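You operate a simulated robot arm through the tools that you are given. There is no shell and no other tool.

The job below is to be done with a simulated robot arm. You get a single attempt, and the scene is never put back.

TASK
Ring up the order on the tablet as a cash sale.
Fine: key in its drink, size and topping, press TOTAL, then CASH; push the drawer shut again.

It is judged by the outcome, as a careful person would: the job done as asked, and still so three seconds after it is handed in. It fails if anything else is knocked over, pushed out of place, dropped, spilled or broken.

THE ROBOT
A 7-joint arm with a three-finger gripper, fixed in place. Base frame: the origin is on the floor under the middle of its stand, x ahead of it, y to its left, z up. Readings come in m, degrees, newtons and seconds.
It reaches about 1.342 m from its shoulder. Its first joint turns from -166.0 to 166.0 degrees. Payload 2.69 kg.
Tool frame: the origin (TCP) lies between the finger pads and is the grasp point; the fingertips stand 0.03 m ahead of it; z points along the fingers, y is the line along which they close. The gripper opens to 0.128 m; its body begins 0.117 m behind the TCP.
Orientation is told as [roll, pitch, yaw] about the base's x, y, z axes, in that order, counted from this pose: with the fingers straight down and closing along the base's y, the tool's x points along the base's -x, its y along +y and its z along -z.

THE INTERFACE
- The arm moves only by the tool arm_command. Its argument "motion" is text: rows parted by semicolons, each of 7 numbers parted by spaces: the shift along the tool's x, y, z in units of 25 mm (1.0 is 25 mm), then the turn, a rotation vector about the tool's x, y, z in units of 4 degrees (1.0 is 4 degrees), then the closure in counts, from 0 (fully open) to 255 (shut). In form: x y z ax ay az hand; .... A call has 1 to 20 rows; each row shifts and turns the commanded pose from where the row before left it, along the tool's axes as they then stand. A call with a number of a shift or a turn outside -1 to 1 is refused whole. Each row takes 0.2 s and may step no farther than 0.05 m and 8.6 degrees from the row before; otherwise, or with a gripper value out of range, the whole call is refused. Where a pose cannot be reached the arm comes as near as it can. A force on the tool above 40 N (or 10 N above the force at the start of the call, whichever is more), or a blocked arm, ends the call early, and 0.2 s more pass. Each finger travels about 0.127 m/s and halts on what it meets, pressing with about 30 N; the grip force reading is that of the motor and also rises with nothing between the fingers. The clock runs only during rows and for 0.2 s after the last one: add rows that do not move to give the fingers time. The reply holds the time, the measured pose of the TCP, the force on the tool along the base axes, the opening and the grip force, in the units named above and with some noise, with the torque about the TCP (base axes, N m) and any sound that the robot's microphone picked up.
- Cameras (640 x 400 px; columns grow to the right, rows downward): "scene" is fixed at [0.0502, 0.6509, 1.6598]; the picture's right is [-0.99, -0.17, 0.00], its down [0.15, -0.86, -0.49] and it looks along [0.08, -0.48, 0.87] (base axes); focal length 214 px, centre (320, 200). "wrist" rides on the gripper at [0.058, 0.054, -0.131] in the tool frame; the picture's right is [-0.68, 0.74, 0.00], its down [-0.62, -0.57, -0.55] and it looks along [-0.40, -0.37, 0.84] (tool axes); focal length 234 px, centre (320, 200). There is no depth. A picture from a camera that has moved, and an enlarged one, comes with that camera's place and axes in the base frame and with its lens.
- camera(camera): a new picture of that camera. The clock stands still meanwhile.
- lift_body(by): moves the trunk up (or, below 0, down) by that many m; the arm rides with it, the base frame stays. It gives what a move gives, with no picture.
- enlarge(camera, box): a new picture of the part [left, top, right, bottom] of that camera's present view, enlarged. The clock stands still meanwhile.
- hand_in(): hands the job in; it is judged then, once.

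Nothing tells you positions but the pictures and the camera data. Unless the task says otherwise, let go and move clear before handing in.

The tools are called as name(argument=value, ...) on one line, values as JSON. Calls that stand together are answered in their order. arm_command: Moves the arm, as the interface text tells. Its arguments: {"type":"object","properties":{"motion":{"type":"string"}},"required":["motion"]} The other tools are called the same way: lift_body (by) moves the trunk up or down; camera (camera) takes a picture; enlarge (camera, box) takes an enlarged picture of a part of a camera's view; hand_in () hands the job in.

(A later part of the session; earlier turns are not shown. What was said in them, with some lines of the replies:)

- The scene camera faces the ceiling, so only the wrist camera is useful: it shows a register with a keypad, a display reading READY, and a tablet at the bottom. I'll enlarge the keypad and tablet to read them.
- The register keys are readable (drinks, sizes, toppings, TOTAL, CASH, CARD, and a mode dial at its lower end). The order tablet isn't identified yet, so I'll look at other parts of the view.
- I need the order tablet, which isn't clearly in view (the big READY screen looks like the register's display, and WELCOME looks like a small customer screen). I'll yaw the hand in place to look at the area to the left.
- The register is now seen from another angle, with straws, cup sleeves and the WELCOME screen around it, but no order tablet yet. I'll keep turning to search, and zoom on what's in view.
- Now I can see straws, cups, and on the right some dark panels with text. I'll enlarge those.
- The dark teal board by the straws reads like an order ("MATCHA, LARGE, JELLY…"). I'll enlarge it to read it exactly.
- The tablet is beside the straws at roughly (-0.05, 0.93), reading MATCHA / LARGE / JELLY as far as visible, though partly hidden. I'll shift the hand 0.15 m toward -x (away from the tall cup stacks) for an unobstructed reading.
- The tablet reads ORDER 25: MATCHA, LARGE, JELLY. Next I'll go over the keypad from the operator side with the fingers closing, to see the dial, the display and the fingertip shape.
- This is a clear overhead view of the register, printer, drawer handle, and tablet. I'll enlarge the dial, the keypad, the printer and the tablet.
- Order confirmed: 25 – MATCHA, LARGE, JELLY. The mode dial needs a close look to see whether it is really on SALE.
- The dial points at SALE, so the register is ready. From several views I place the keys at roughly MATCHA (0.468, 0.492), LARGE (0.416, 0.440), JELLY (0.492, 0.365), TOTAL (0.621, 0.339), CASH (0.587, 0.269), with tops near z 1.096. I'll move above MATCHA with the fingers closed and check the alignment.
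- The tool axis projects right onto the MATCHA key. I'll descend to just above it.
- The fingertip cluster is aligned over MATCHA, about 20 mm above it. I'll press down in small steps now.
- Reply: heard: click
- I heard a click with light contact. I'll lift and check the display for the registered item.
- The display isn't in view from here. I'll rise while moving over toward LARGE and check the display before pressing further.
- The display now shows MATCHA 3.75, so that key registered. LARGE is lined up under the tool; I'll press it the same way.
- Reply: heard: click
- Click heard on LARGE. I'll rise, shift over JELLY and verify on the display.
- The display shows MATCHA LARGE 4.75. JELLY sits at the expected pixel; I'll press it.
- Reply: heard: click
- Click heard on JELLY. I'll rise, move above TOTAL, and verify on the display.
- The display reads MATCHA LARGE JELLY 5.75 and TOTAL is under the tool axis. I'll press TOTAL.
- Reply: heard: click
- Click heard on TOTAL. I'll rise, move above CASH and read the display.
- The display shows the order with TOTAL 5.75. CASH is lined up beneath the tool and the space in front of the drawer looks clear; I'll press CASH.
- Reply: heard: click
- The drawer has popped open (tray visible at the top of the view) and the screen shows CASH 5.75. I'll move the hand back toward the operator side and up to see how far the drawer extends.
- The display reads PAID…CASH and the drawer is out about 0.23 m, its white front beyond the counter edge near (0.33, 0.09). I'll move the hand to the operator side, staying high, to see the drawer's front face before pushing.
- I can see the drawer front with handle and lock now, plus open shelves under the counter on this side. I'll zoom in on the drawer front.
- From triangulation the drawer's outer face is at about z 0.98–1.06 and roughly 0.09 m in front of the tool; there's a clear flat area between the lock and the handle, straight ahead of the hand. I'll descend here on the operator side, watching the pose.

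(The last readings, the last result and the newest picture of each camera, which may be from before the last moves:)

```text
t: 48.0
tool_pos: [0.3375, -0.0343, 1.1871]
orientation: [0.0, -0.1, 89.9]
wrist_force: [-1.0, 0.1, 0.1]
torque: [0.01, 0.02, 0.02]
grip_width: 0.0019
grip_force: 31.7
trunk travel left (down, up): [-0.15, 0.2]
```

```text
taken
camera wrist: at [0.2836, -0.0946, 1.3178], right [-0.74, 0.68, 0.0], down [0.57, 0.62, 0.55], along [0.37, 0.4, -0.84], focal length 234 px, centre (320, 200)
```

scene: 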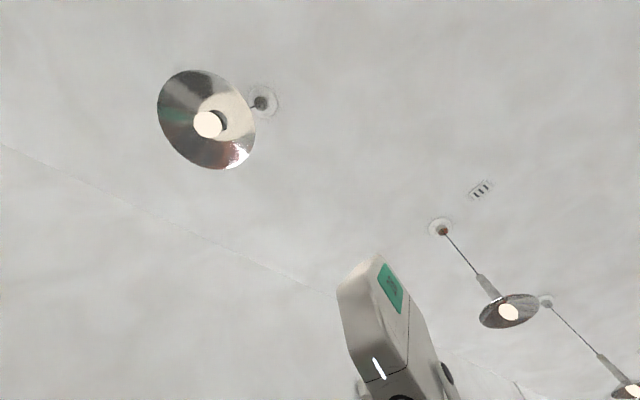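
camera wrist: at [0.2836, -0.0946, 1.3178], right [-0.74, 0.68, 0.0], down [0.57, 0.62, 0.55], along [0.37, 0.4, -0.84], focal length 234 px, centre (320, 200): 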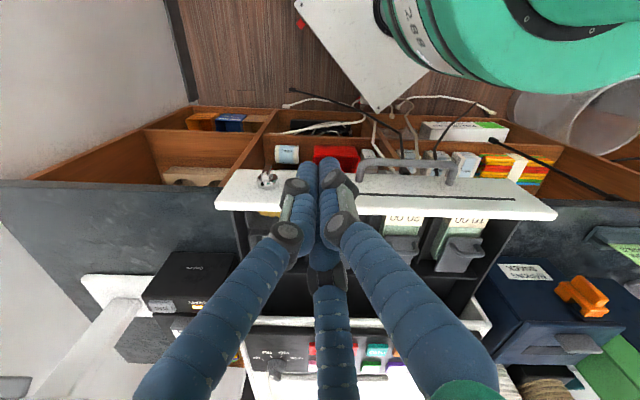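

The fist is lined up between the lock and the handle with about 5 cm of gap to the face. I'll descend to face height (tips about z 0.995).

arm_command(motion="0 0 1 0 0 0 255;0 0 1 0 0 0 255;0 0 1 0 0 0 255;0 0 1 0 0 0 255;0 0 1 0 0 0 255;0 0 1 0 0 0 255;0 0 0.5 0 0 0 255")

camera(camera="wrist")

```text
t: 49.6
tool_pos: [0.3376, -0.0369, 1.0233]
orientation: [0.0, 0.0, 90.0]
wrist_force: [0.5, 0.2, 0.8]
torque: [0.01, 0.0, -0.02]
grip_width: 0.002
grip_force: 30.8
trunk travel left (down, up): [-0.15, 0.2]
```

```text
taken
camera wrist: at [0.2832, -0.0946, 1.1553], right [-0.74, 0.68, 0.0], down [0.57, 0.62, 0.55], along [0.37, 0.4, -0.84], focal length 234 px, centre (320, 200)
```

wrist: 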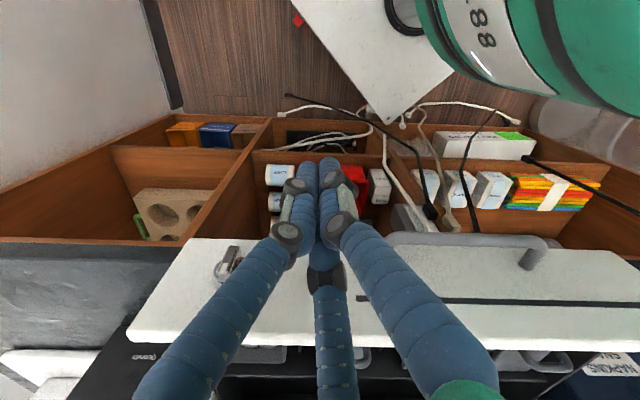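

The fist sits between lock and handle at face height with about 2 cm side clearance each way. I'll ease forward (+n direction) until contact.

arm_command(motion="-0.3535 -0.3535 0 0 0 0 255;-0.3535 -0.3535 0 0 0 0 255;-0.1414 -0.1414 0 0 0 0 255;-0.1414 -0.1414 0 0 0 0 255;-0.1414 -0.1414 0 0 0 0 255;-0.1414 -0.1414 0 0 0 0 255;-0.1414 -0.1414 0 0 0 0 255")

camera(camera="wrist")

```text
t: 51.2
tool_pos: [0.3727, 0.0006, 1.0242]
orientation: [0.0, 0.0, 89.8]
wrist_force: [0.5, -0.1, -0.1]
torque: [0.0, -0.03, -0.03]
grip_width: 0.0023
grip_force: 31.7
trunk travel left (down, up): [-0.15, 0.2]
```

```text
taken
camera wrist: at [0.3188, -0.0595, 1.1553], right [-0.74, 0.68, 0.0], down [0.57, 0.61, 0.55], along [0.37, 0.4, -0.84], focal length 234 px, centre (320, 200)
```

wrist: 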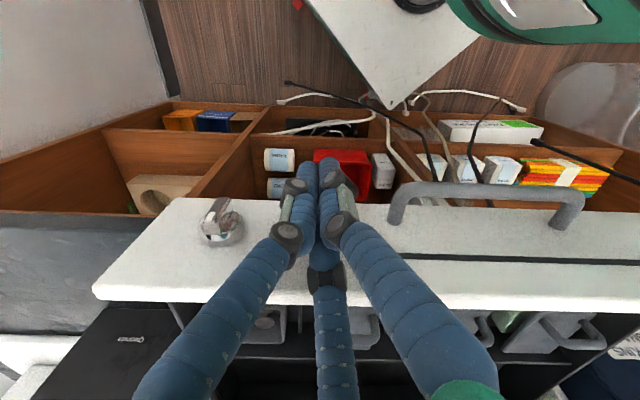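

Not yet touching, with the face just ahead. I'll continue forward at 10 mm per row and check contact.

arm_command(motion="-0.2 -0.2 0 0 0 0 255;-0.2 -0.2 0 0 0 0 255;-0.2828 -0.2828 0 0 0 0 255;-0.2828 -0.2828 0 0 0 0 255;-0.2828 -0.2828 0 0 0 0 255;-0.2828 -0.2828 0 0 0 0 255")

camera(camera="wrist")

```text
t: 52.6
tool_pos: [0.4107, 0.0393, 1.0239]
orientation: [0.0, 0.0, 89.9]
wrist_force: [-0.9, -0.7, -1.5]
torque: [0.06, -0.05, -0.01]
grip_width: 0.0021
grip_force: 31.3
trunk travel left (down, up): [-0.15, 0.2]
```

```text
taken
camera wrist: at [0.3575, -0.021, 1.1562], right [-0.74, 0.68, 0.0], down [0.57, 0.62, 0.55], along [0.37, 0.4, -0.84], focal length 234 px, centre (320, 200)
```

wrist: 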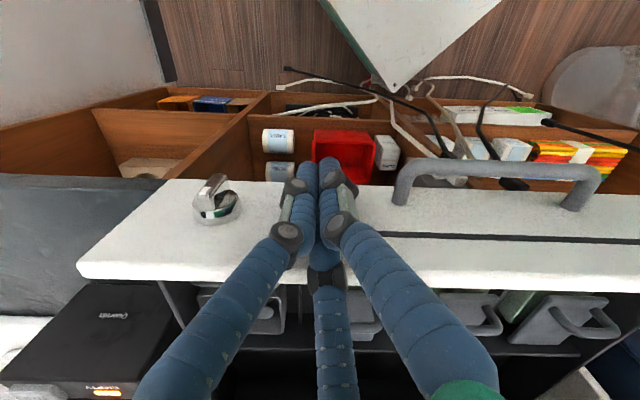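

The drawer is now moving with the fist under very light force. I'll continue pushing.

arm_command(motion="-0.2828 -0.2828 0 0 0 0 255;-0.2828 -0.2828 0 0 0 0 255;-0.2828 -0.2828 0 0 0 0 255;-0.2828 -0.2828 0 0 0 0 255;-0.2828 -0.2828 0 0 0 0 255;-0.2828 -0.2828 0 0 0 0 255;-0.2828 -0.2828 0 0 0 0 255;-0.2828 -0.2828 0 0 0 0 255;-0.2828 -0.2828 0 0 0 0 255;-0.2828 -0.2828 0 0 0 0 255")

camera(camera="wrist")

```text
t: 54.8
tool_pos: [0.4818, 0.1081, 1.0255]
orientation: [0.0, 0.0, 89.9]
wrist_force: [-4.4, -2.7, -1.7]
torque: [0.11, -0.19, 0.03]
grip_width: 0.0023
grip_force: 31.4
trunk travel left (down, up): [-0.15, 0.2]
```

```text
taken
camera wrist: at [0.4286, 0.0492, 1.156], right [-0.74, 0.68, 0.0], down [0.57, 0.62, 0.55], along [0.37, 0.4, -0.84], focal length 234 px, centre (320, 200)
```

wrist: 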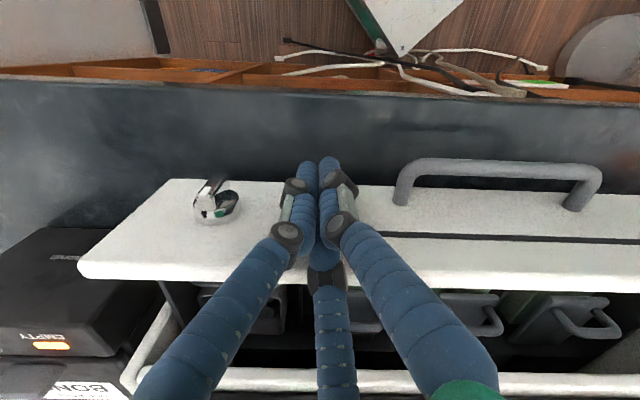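

The drawer is sliding in steadily (about 4–5 N). I'll keep going and slow down near the end.

arm_command(motion="-0.2828 -0.2828 0 0 0 0 255;-0.2828 -0.2828 0 0 0 0 255;-0.2828 -0.2828 0 0 0 0 255;-0.2828 -0.2828 0 0 0 0 255;-0.2828 -0.2828 0 0 0 0 255;-0.2828 -0.2828 0 0 0 0 255")

camera(camera="wrist")

```text
t: 56.2
tool_pos: [0.5257, 0.1512, 1.0239]
orientation: [0.0, 0.0, 89.9]
wrist_force: [-1.2, -8.3, -0.7]
torque: [0.4, -0.08, -0.05]
grip_width: 0.002
grip_force: 30.8
trunk travel left (down, up): [-0.15, 0.2]
```

```text
taken
camera wrist: at [0.4709, 0.0921, 1.1561], right [-0.74, 0.68, 0.0], down [0.57, 0.62, 0.55], along [0.37, 0.4, -0.84], focal length 234 px, centre (320, 200)
```

wrist: 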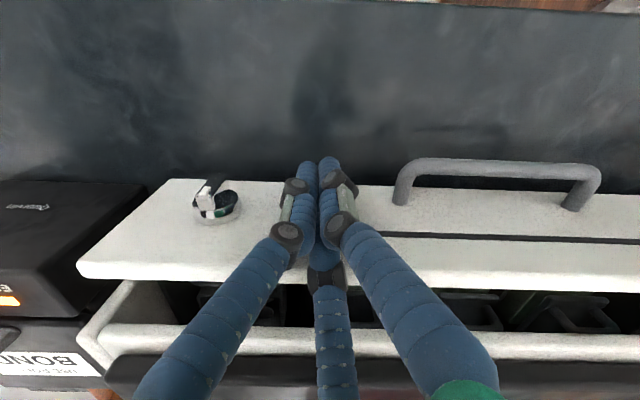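

Nearly closed, with roughly 3 cm left. I'll finish in 5 mm steps and listen for the latch.

arm_command(motion="-0.1414 -0.1414 0 0 0 0 255;-0.1414 -0.1414 0 0 0 0 255;-0.1414 -0.1414 0 0 0 0 255;-0.1414 -0.1414 0 0 0 0 255;-0.1414 -0.1414 0 0 0 0 255;-0.1414 -0.1414 0 0 0 0 255")

camera(camera="wrist")

```text
t: 57.6
tool_pos: [0.5455, 0.172, 1.0254]
orientation: [0.1, 0.0, 89.8]
wrist_force: [-5.5, -5.7, 0.0]
torque: [0.27, -0.27, 0.06]
grip_width: 0.002
grip_force: 31.5
trunk travel left (down, up): [-0.15, 0.2]
```

```text
taken
camera wrist: at [0.4918, 0.1127, 1.1561], right [-0.74, 0.68, 0.0], down [0.57, 0.62, 0.55], along [0.37, 0.4, -0.84], focal length 234 px, centre (320, 200)
```

wrist: 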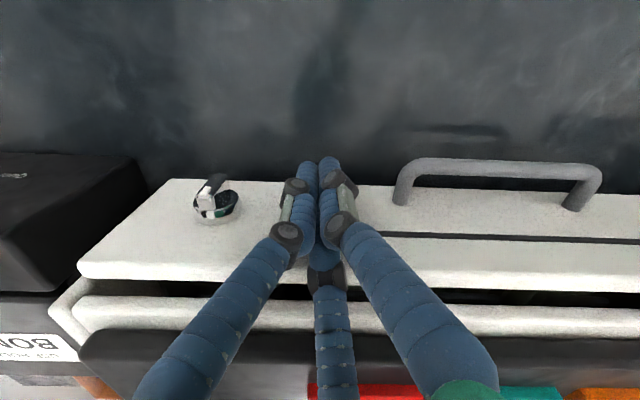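

About 1 cm of gap remains. I'll continue in small steps until it latches or force rises.

arm_command(motion="-0.1 -0.1 0 0 0 0 255;-0.1 -0.1 0 0 0 0 255;-0.1 -0.1 0 0 0 0 255;-0.1 -0.1 0 0 0 0 255;-0.1 -0.1 0 0 0 0 255;-0.1 -0.1 0 0 0 0 255")

camera(camera="wrist")

```text
t: 58.9
tool_pos: [0.5559, 0.1826, 1.0245]
orientation: [0.3, 0.1, 90.0]
wrist_force: [-15.5, -15.2, 16.2]
torque: [1.13, -1.12, 0.11]
grip_width: 0.002
grip_force: 31.3
trunk travel left (down, up): [-0.15, 0.2]
stopped in row 6: the force on the tool passed its limit at 46 N (the readings are from after the stop); the commanded pose is now the measured one
```

```text
taken
camera wrist: at [0.5025, 0.1232, 1.1559], right [-0.74, 0.68, 0.0], down [0.57, 0.62, 0.54], along [0.37, 0.4, -0.84], focal length 234 px, centre (320, 200)
```

wrist: 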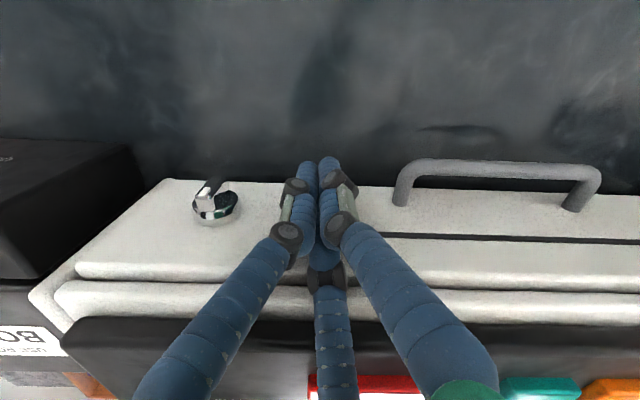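

The drawer front is flush against the casing and the force limit stopped the push. I'll back away slowly and check that the drawer stays shut.

arm_command(motion="0.1 0.1 0 0 0 0 255;0.2 0.2 0 0 0 0 255;0.2 0.2 0 0 0 0 255;0.2828 0.2828 0 0 0 0 255;0.2828 0.2828 0 0 0 0 255;0.2828 0.2828 0 0 0 0 255;0.2828 0.2828 0 0 0 0 255")

camera(camera="wrist")

```text
t: 60.5
tool_pos: [0.5163, 0.1426, 1.0231]
orientation: [0.3, 0.2, 90.0]
wrist_force: [-0.3, 0.4, -0.2]
torque: [0.01, -0.01, 0.02]
grip_width: 0.0023
grip_force: 31.6
trunk travel left (down, up): [-0.15, 0.2]
```

```text
taken
camera wrist: at [0.4633, 0.0838, 1.1556], right [-0.74, 0.68, 0.0], down [0.57, 0.62, 0.54], along [0.37, 0.4, -0.84], focal length 234 px, centre (320, 200)
```

wrist: 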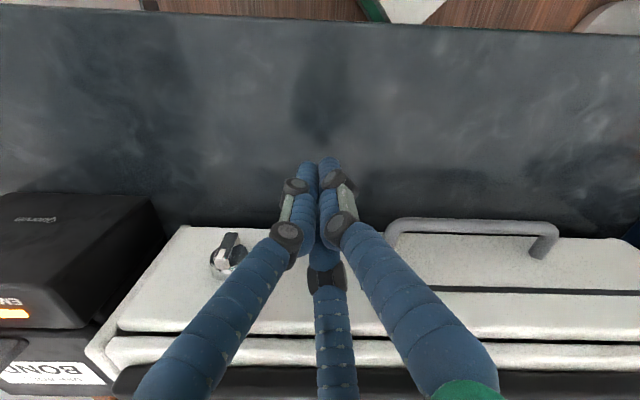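

The drawer has stayed in as I backed off. I'll retreat a little more, rise, and compare its flushness and the display from above.

enlarge(camera="wrist", box=[80, 220, 280, 400])

arm_command(motion="0.7 0.7 0 0 0 0 255;0.7 0.7 0 0 0 0 255;0.7 0.7 0 0 0 0 255;0 0 -1 0 0 0 255;0 0 -1 0 0 0 255;0 0 -1 0 0 0 255;0 0 -1 0 0 0 255;0 0 -1 0 0 0 255;0 0 -1 0 0 0 255;0 0 -1 0 0 0 255;0 0 -1 0 0 0 255;0 0 -1 0 0 0 255;0 0 -1 0 0 0 255;0 0 -1 0 0 0 255;0 0 -1 0 0 0 255;0 0 -1 0 0 0 255;0 0 -1 0 0 0 255;0 0 -1 0 0 0 255")

camera(camera="wrist")

```text
2.22 times, centred on (180, 310) of wrist
camera zoom: at [0.4633, 0.0838, 1.1556], right [-0.74, 0.68, 0.0], down [0.57, 0.62, 0.54], along [0.37, 0.4, -0.84], focal length 520 px, centre (631, -44)
```

zoom: 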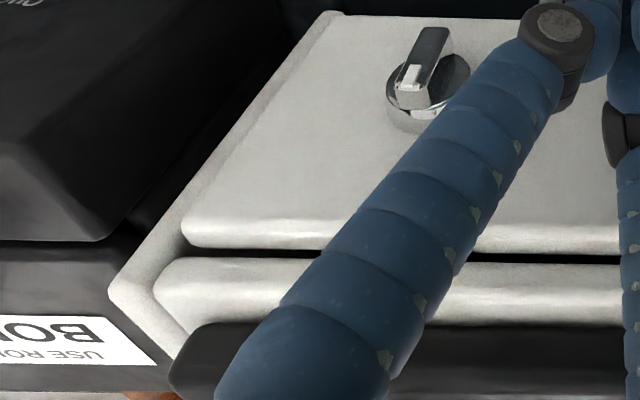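

```text
t: 64.3
tool_pos: [0.4659, 0.0907, 1.399]
orientation: [0.2, 0.2, 89.9]
wrist_force: [0.5, -1.0, -0.5]
torque: [0.01, -0.03, 0.02]
grip_width: 0.0022
grip_force: 31.2
trunk travel left (down, up): [-0.15, 0.2]
```

```text
taken
camera wrist: at [0.4124, 0.0328, 1.5309], right [-0.74, 0.68, 0.0], down [0.57, 0.62, 0.54], along [0.37, 0.4, -0.84], focal length 234 px, centre (320, 200)
```

wrist: 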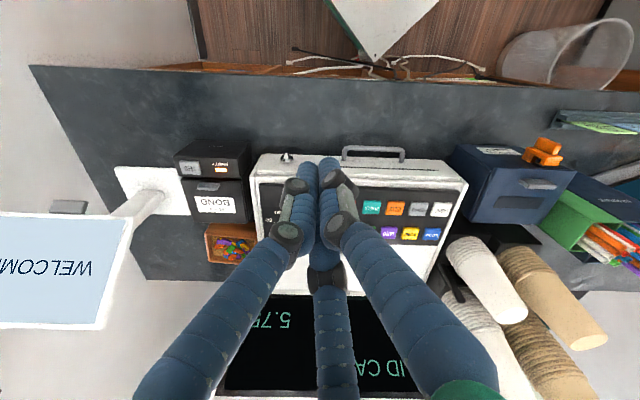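

The display still shows PAID CASH 5.75 and the drawer looks shut. I'll go back to the earlier overhead viewpoint to compare the drawer's position exactly with how it was before opening.

arm_command(motion="-0.931 0.285 -0.286 0 0 0 255;-0.931 0.285 -0.286 0 0 0 255;-0.931 0.285 -0.286 0 0 0 255;-0.931 0.285 -0.286 0 0 0 255;-0.931 0.285 -0.286 0 0 0 255;-0.931 0.285 -0.286 0 0 0 255;-0.931 0.285 -0.286 0 0 0 255;-0.931 0.285 -0.286 0 0 0 255;-0.931 0.285 -0.286 0 0 0 255;0 0 0 0 0 0.475 255")

camera(camera="wrist")

enlarge(camera="wrist", box=[220, 80, 400, 200])

enlarge(camera="wrist", box=[160, 90, 280, 210])

```text
t: 66.5
tool_pos: [0.4027, 0.3014, 1.4624]
orientation: [0.4, 0.2, 88.0]
wrist_force: [0.7, 0.5, 0.9]
torque: [-0.06, 0.0, 0.01]
grip_width: 0.0022
grip_force: 31.3
trunk travel left (down, up): [-0.15, 0.2]
```

```text
taken
camera wrist: at [0.3474, 0.2453, 1.5947], right [-0.71, 0.7, 0.0], down [0.59, 0.6, 0.54], along [0.38, 0.39, -0.84], focal length 234 px, centre (320, 200)
```

wrist: 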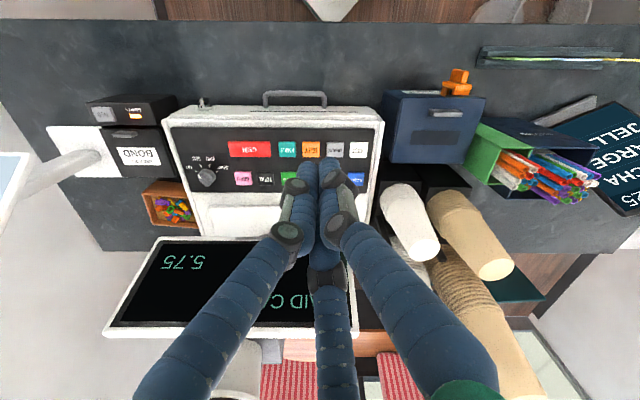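

```text
3.33 times, centred on (310, 140) of wrist
camera zoom: at [0.3474, 0.2453, 1.5947], right [-0.71, 0.7, 0.0], down [0.59, 0.6, 0.54], along [0.38, 0.39, -0.84], focal length 781 px, centre (353, 400)
```

zoom: 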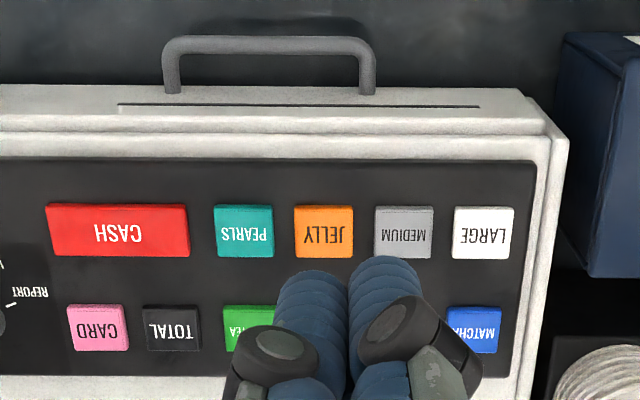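

```text
3.33 times, centred on (220, 150) of wrist
camera zoom: at [0.3474, 0.2453, 1.5947], right [-0.71, 0.7, 0.0], down [0.59, 0.6, 0.54], along [0.38, 0.39, -0.84], focal length 781 px, centre (653, 367)
```

zoom: 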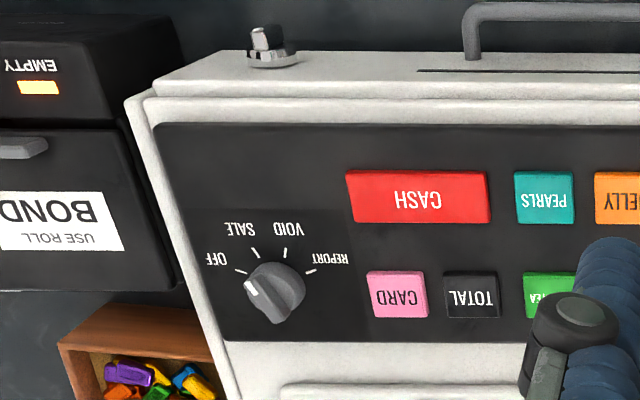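

The drawer's handle, slot and edges match the pre-opening picture pixel for pixel, so it is fully shut, and the register hasn't shifted. One last check of the display text.

enlarge(camera="wrist", box=[100, 230, 360, 340])

arm_command(motion="0 0 0 0 0 0 255;0 0 0 0 0 0 200;0 0 0 0 0 0 140;0 0 0 0 0 0 80;0 0 0 0 0 0 0;0 0 0 0 0 0 0;0 0 0 0 0 0 0")

camera(camera="wrist")

```text
2.46 times, centred on (230, 285) of wrist
camera zoom: at [0.3474, 0.2453, 1.5947], right [-0.71, 0.7, 0.0], down [0.59, 0.6, 0.54], along [0.38, 0.39, -0.84], focal length 576 px, centre (542, -9)
```

zoom: 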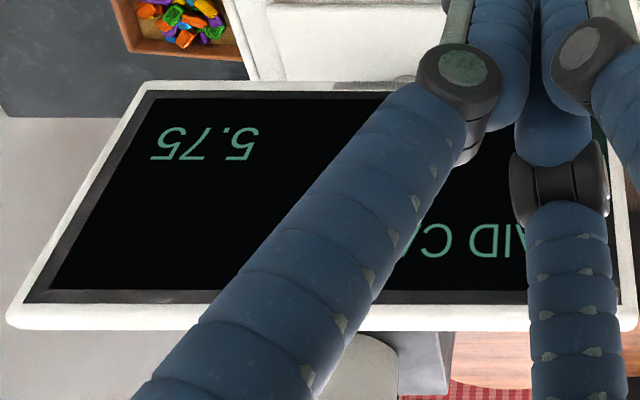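

```text
t: 68.1
tool_pos: [0.4021, 0.302, 1.4627]
orientation: [0.3, 0.2, 88.0]
wrist_force: [0.4, -0.6, 0.1]
torque: [0.02, -0.02, -0.03]
grip_width: 0.1281
grip_force: 0.1
trunk travel left (down, up): [-0.15, 0.2]
```

```text
taken
camera wrist: at [0.3476, 0.2448, 1.5945], right [-0.71, 0.7, 0.0], down [0.59, 0.6, 0.54], along [0.38, 0.39, -0.84], focal length 234 px, centre (320, 200)
```

wrist: 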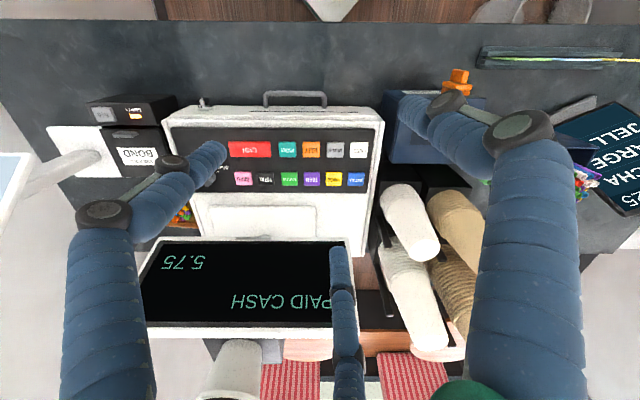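

The display reads PAID CASH 5.75, the drawer is shut, everything around it is where it was, and the hand is open and clear above. I'm handing in.

hand_in()

```text
The job is handed in.
```

Order 25 (matcha, large, jelly) is rung up as a cash sale. The register display reads PAID CASH 5.75 and the drawer is closed.

- **Keys:** I pressed MATCHA, LARGE, JELLY, TOTAL and CASH in that order. Each press gave a click, and I checked the display after each one. The mode dial was already on SALE, so I left it alone.
- **Drawer:** It opened when I pressed CASH. I pushed it in until it stopped, and when I backed off it stayed put. The view from above looked the same as before it opened. I heard no latch click, so I can't say for sure that it latched.
- **Surroundings:** I saw nothing knocked over or moved. The arm ended open and clear above the counter.

The receipt printer's EMPTY light was on from the start. I left it, since a receipt wasn't part of the job.
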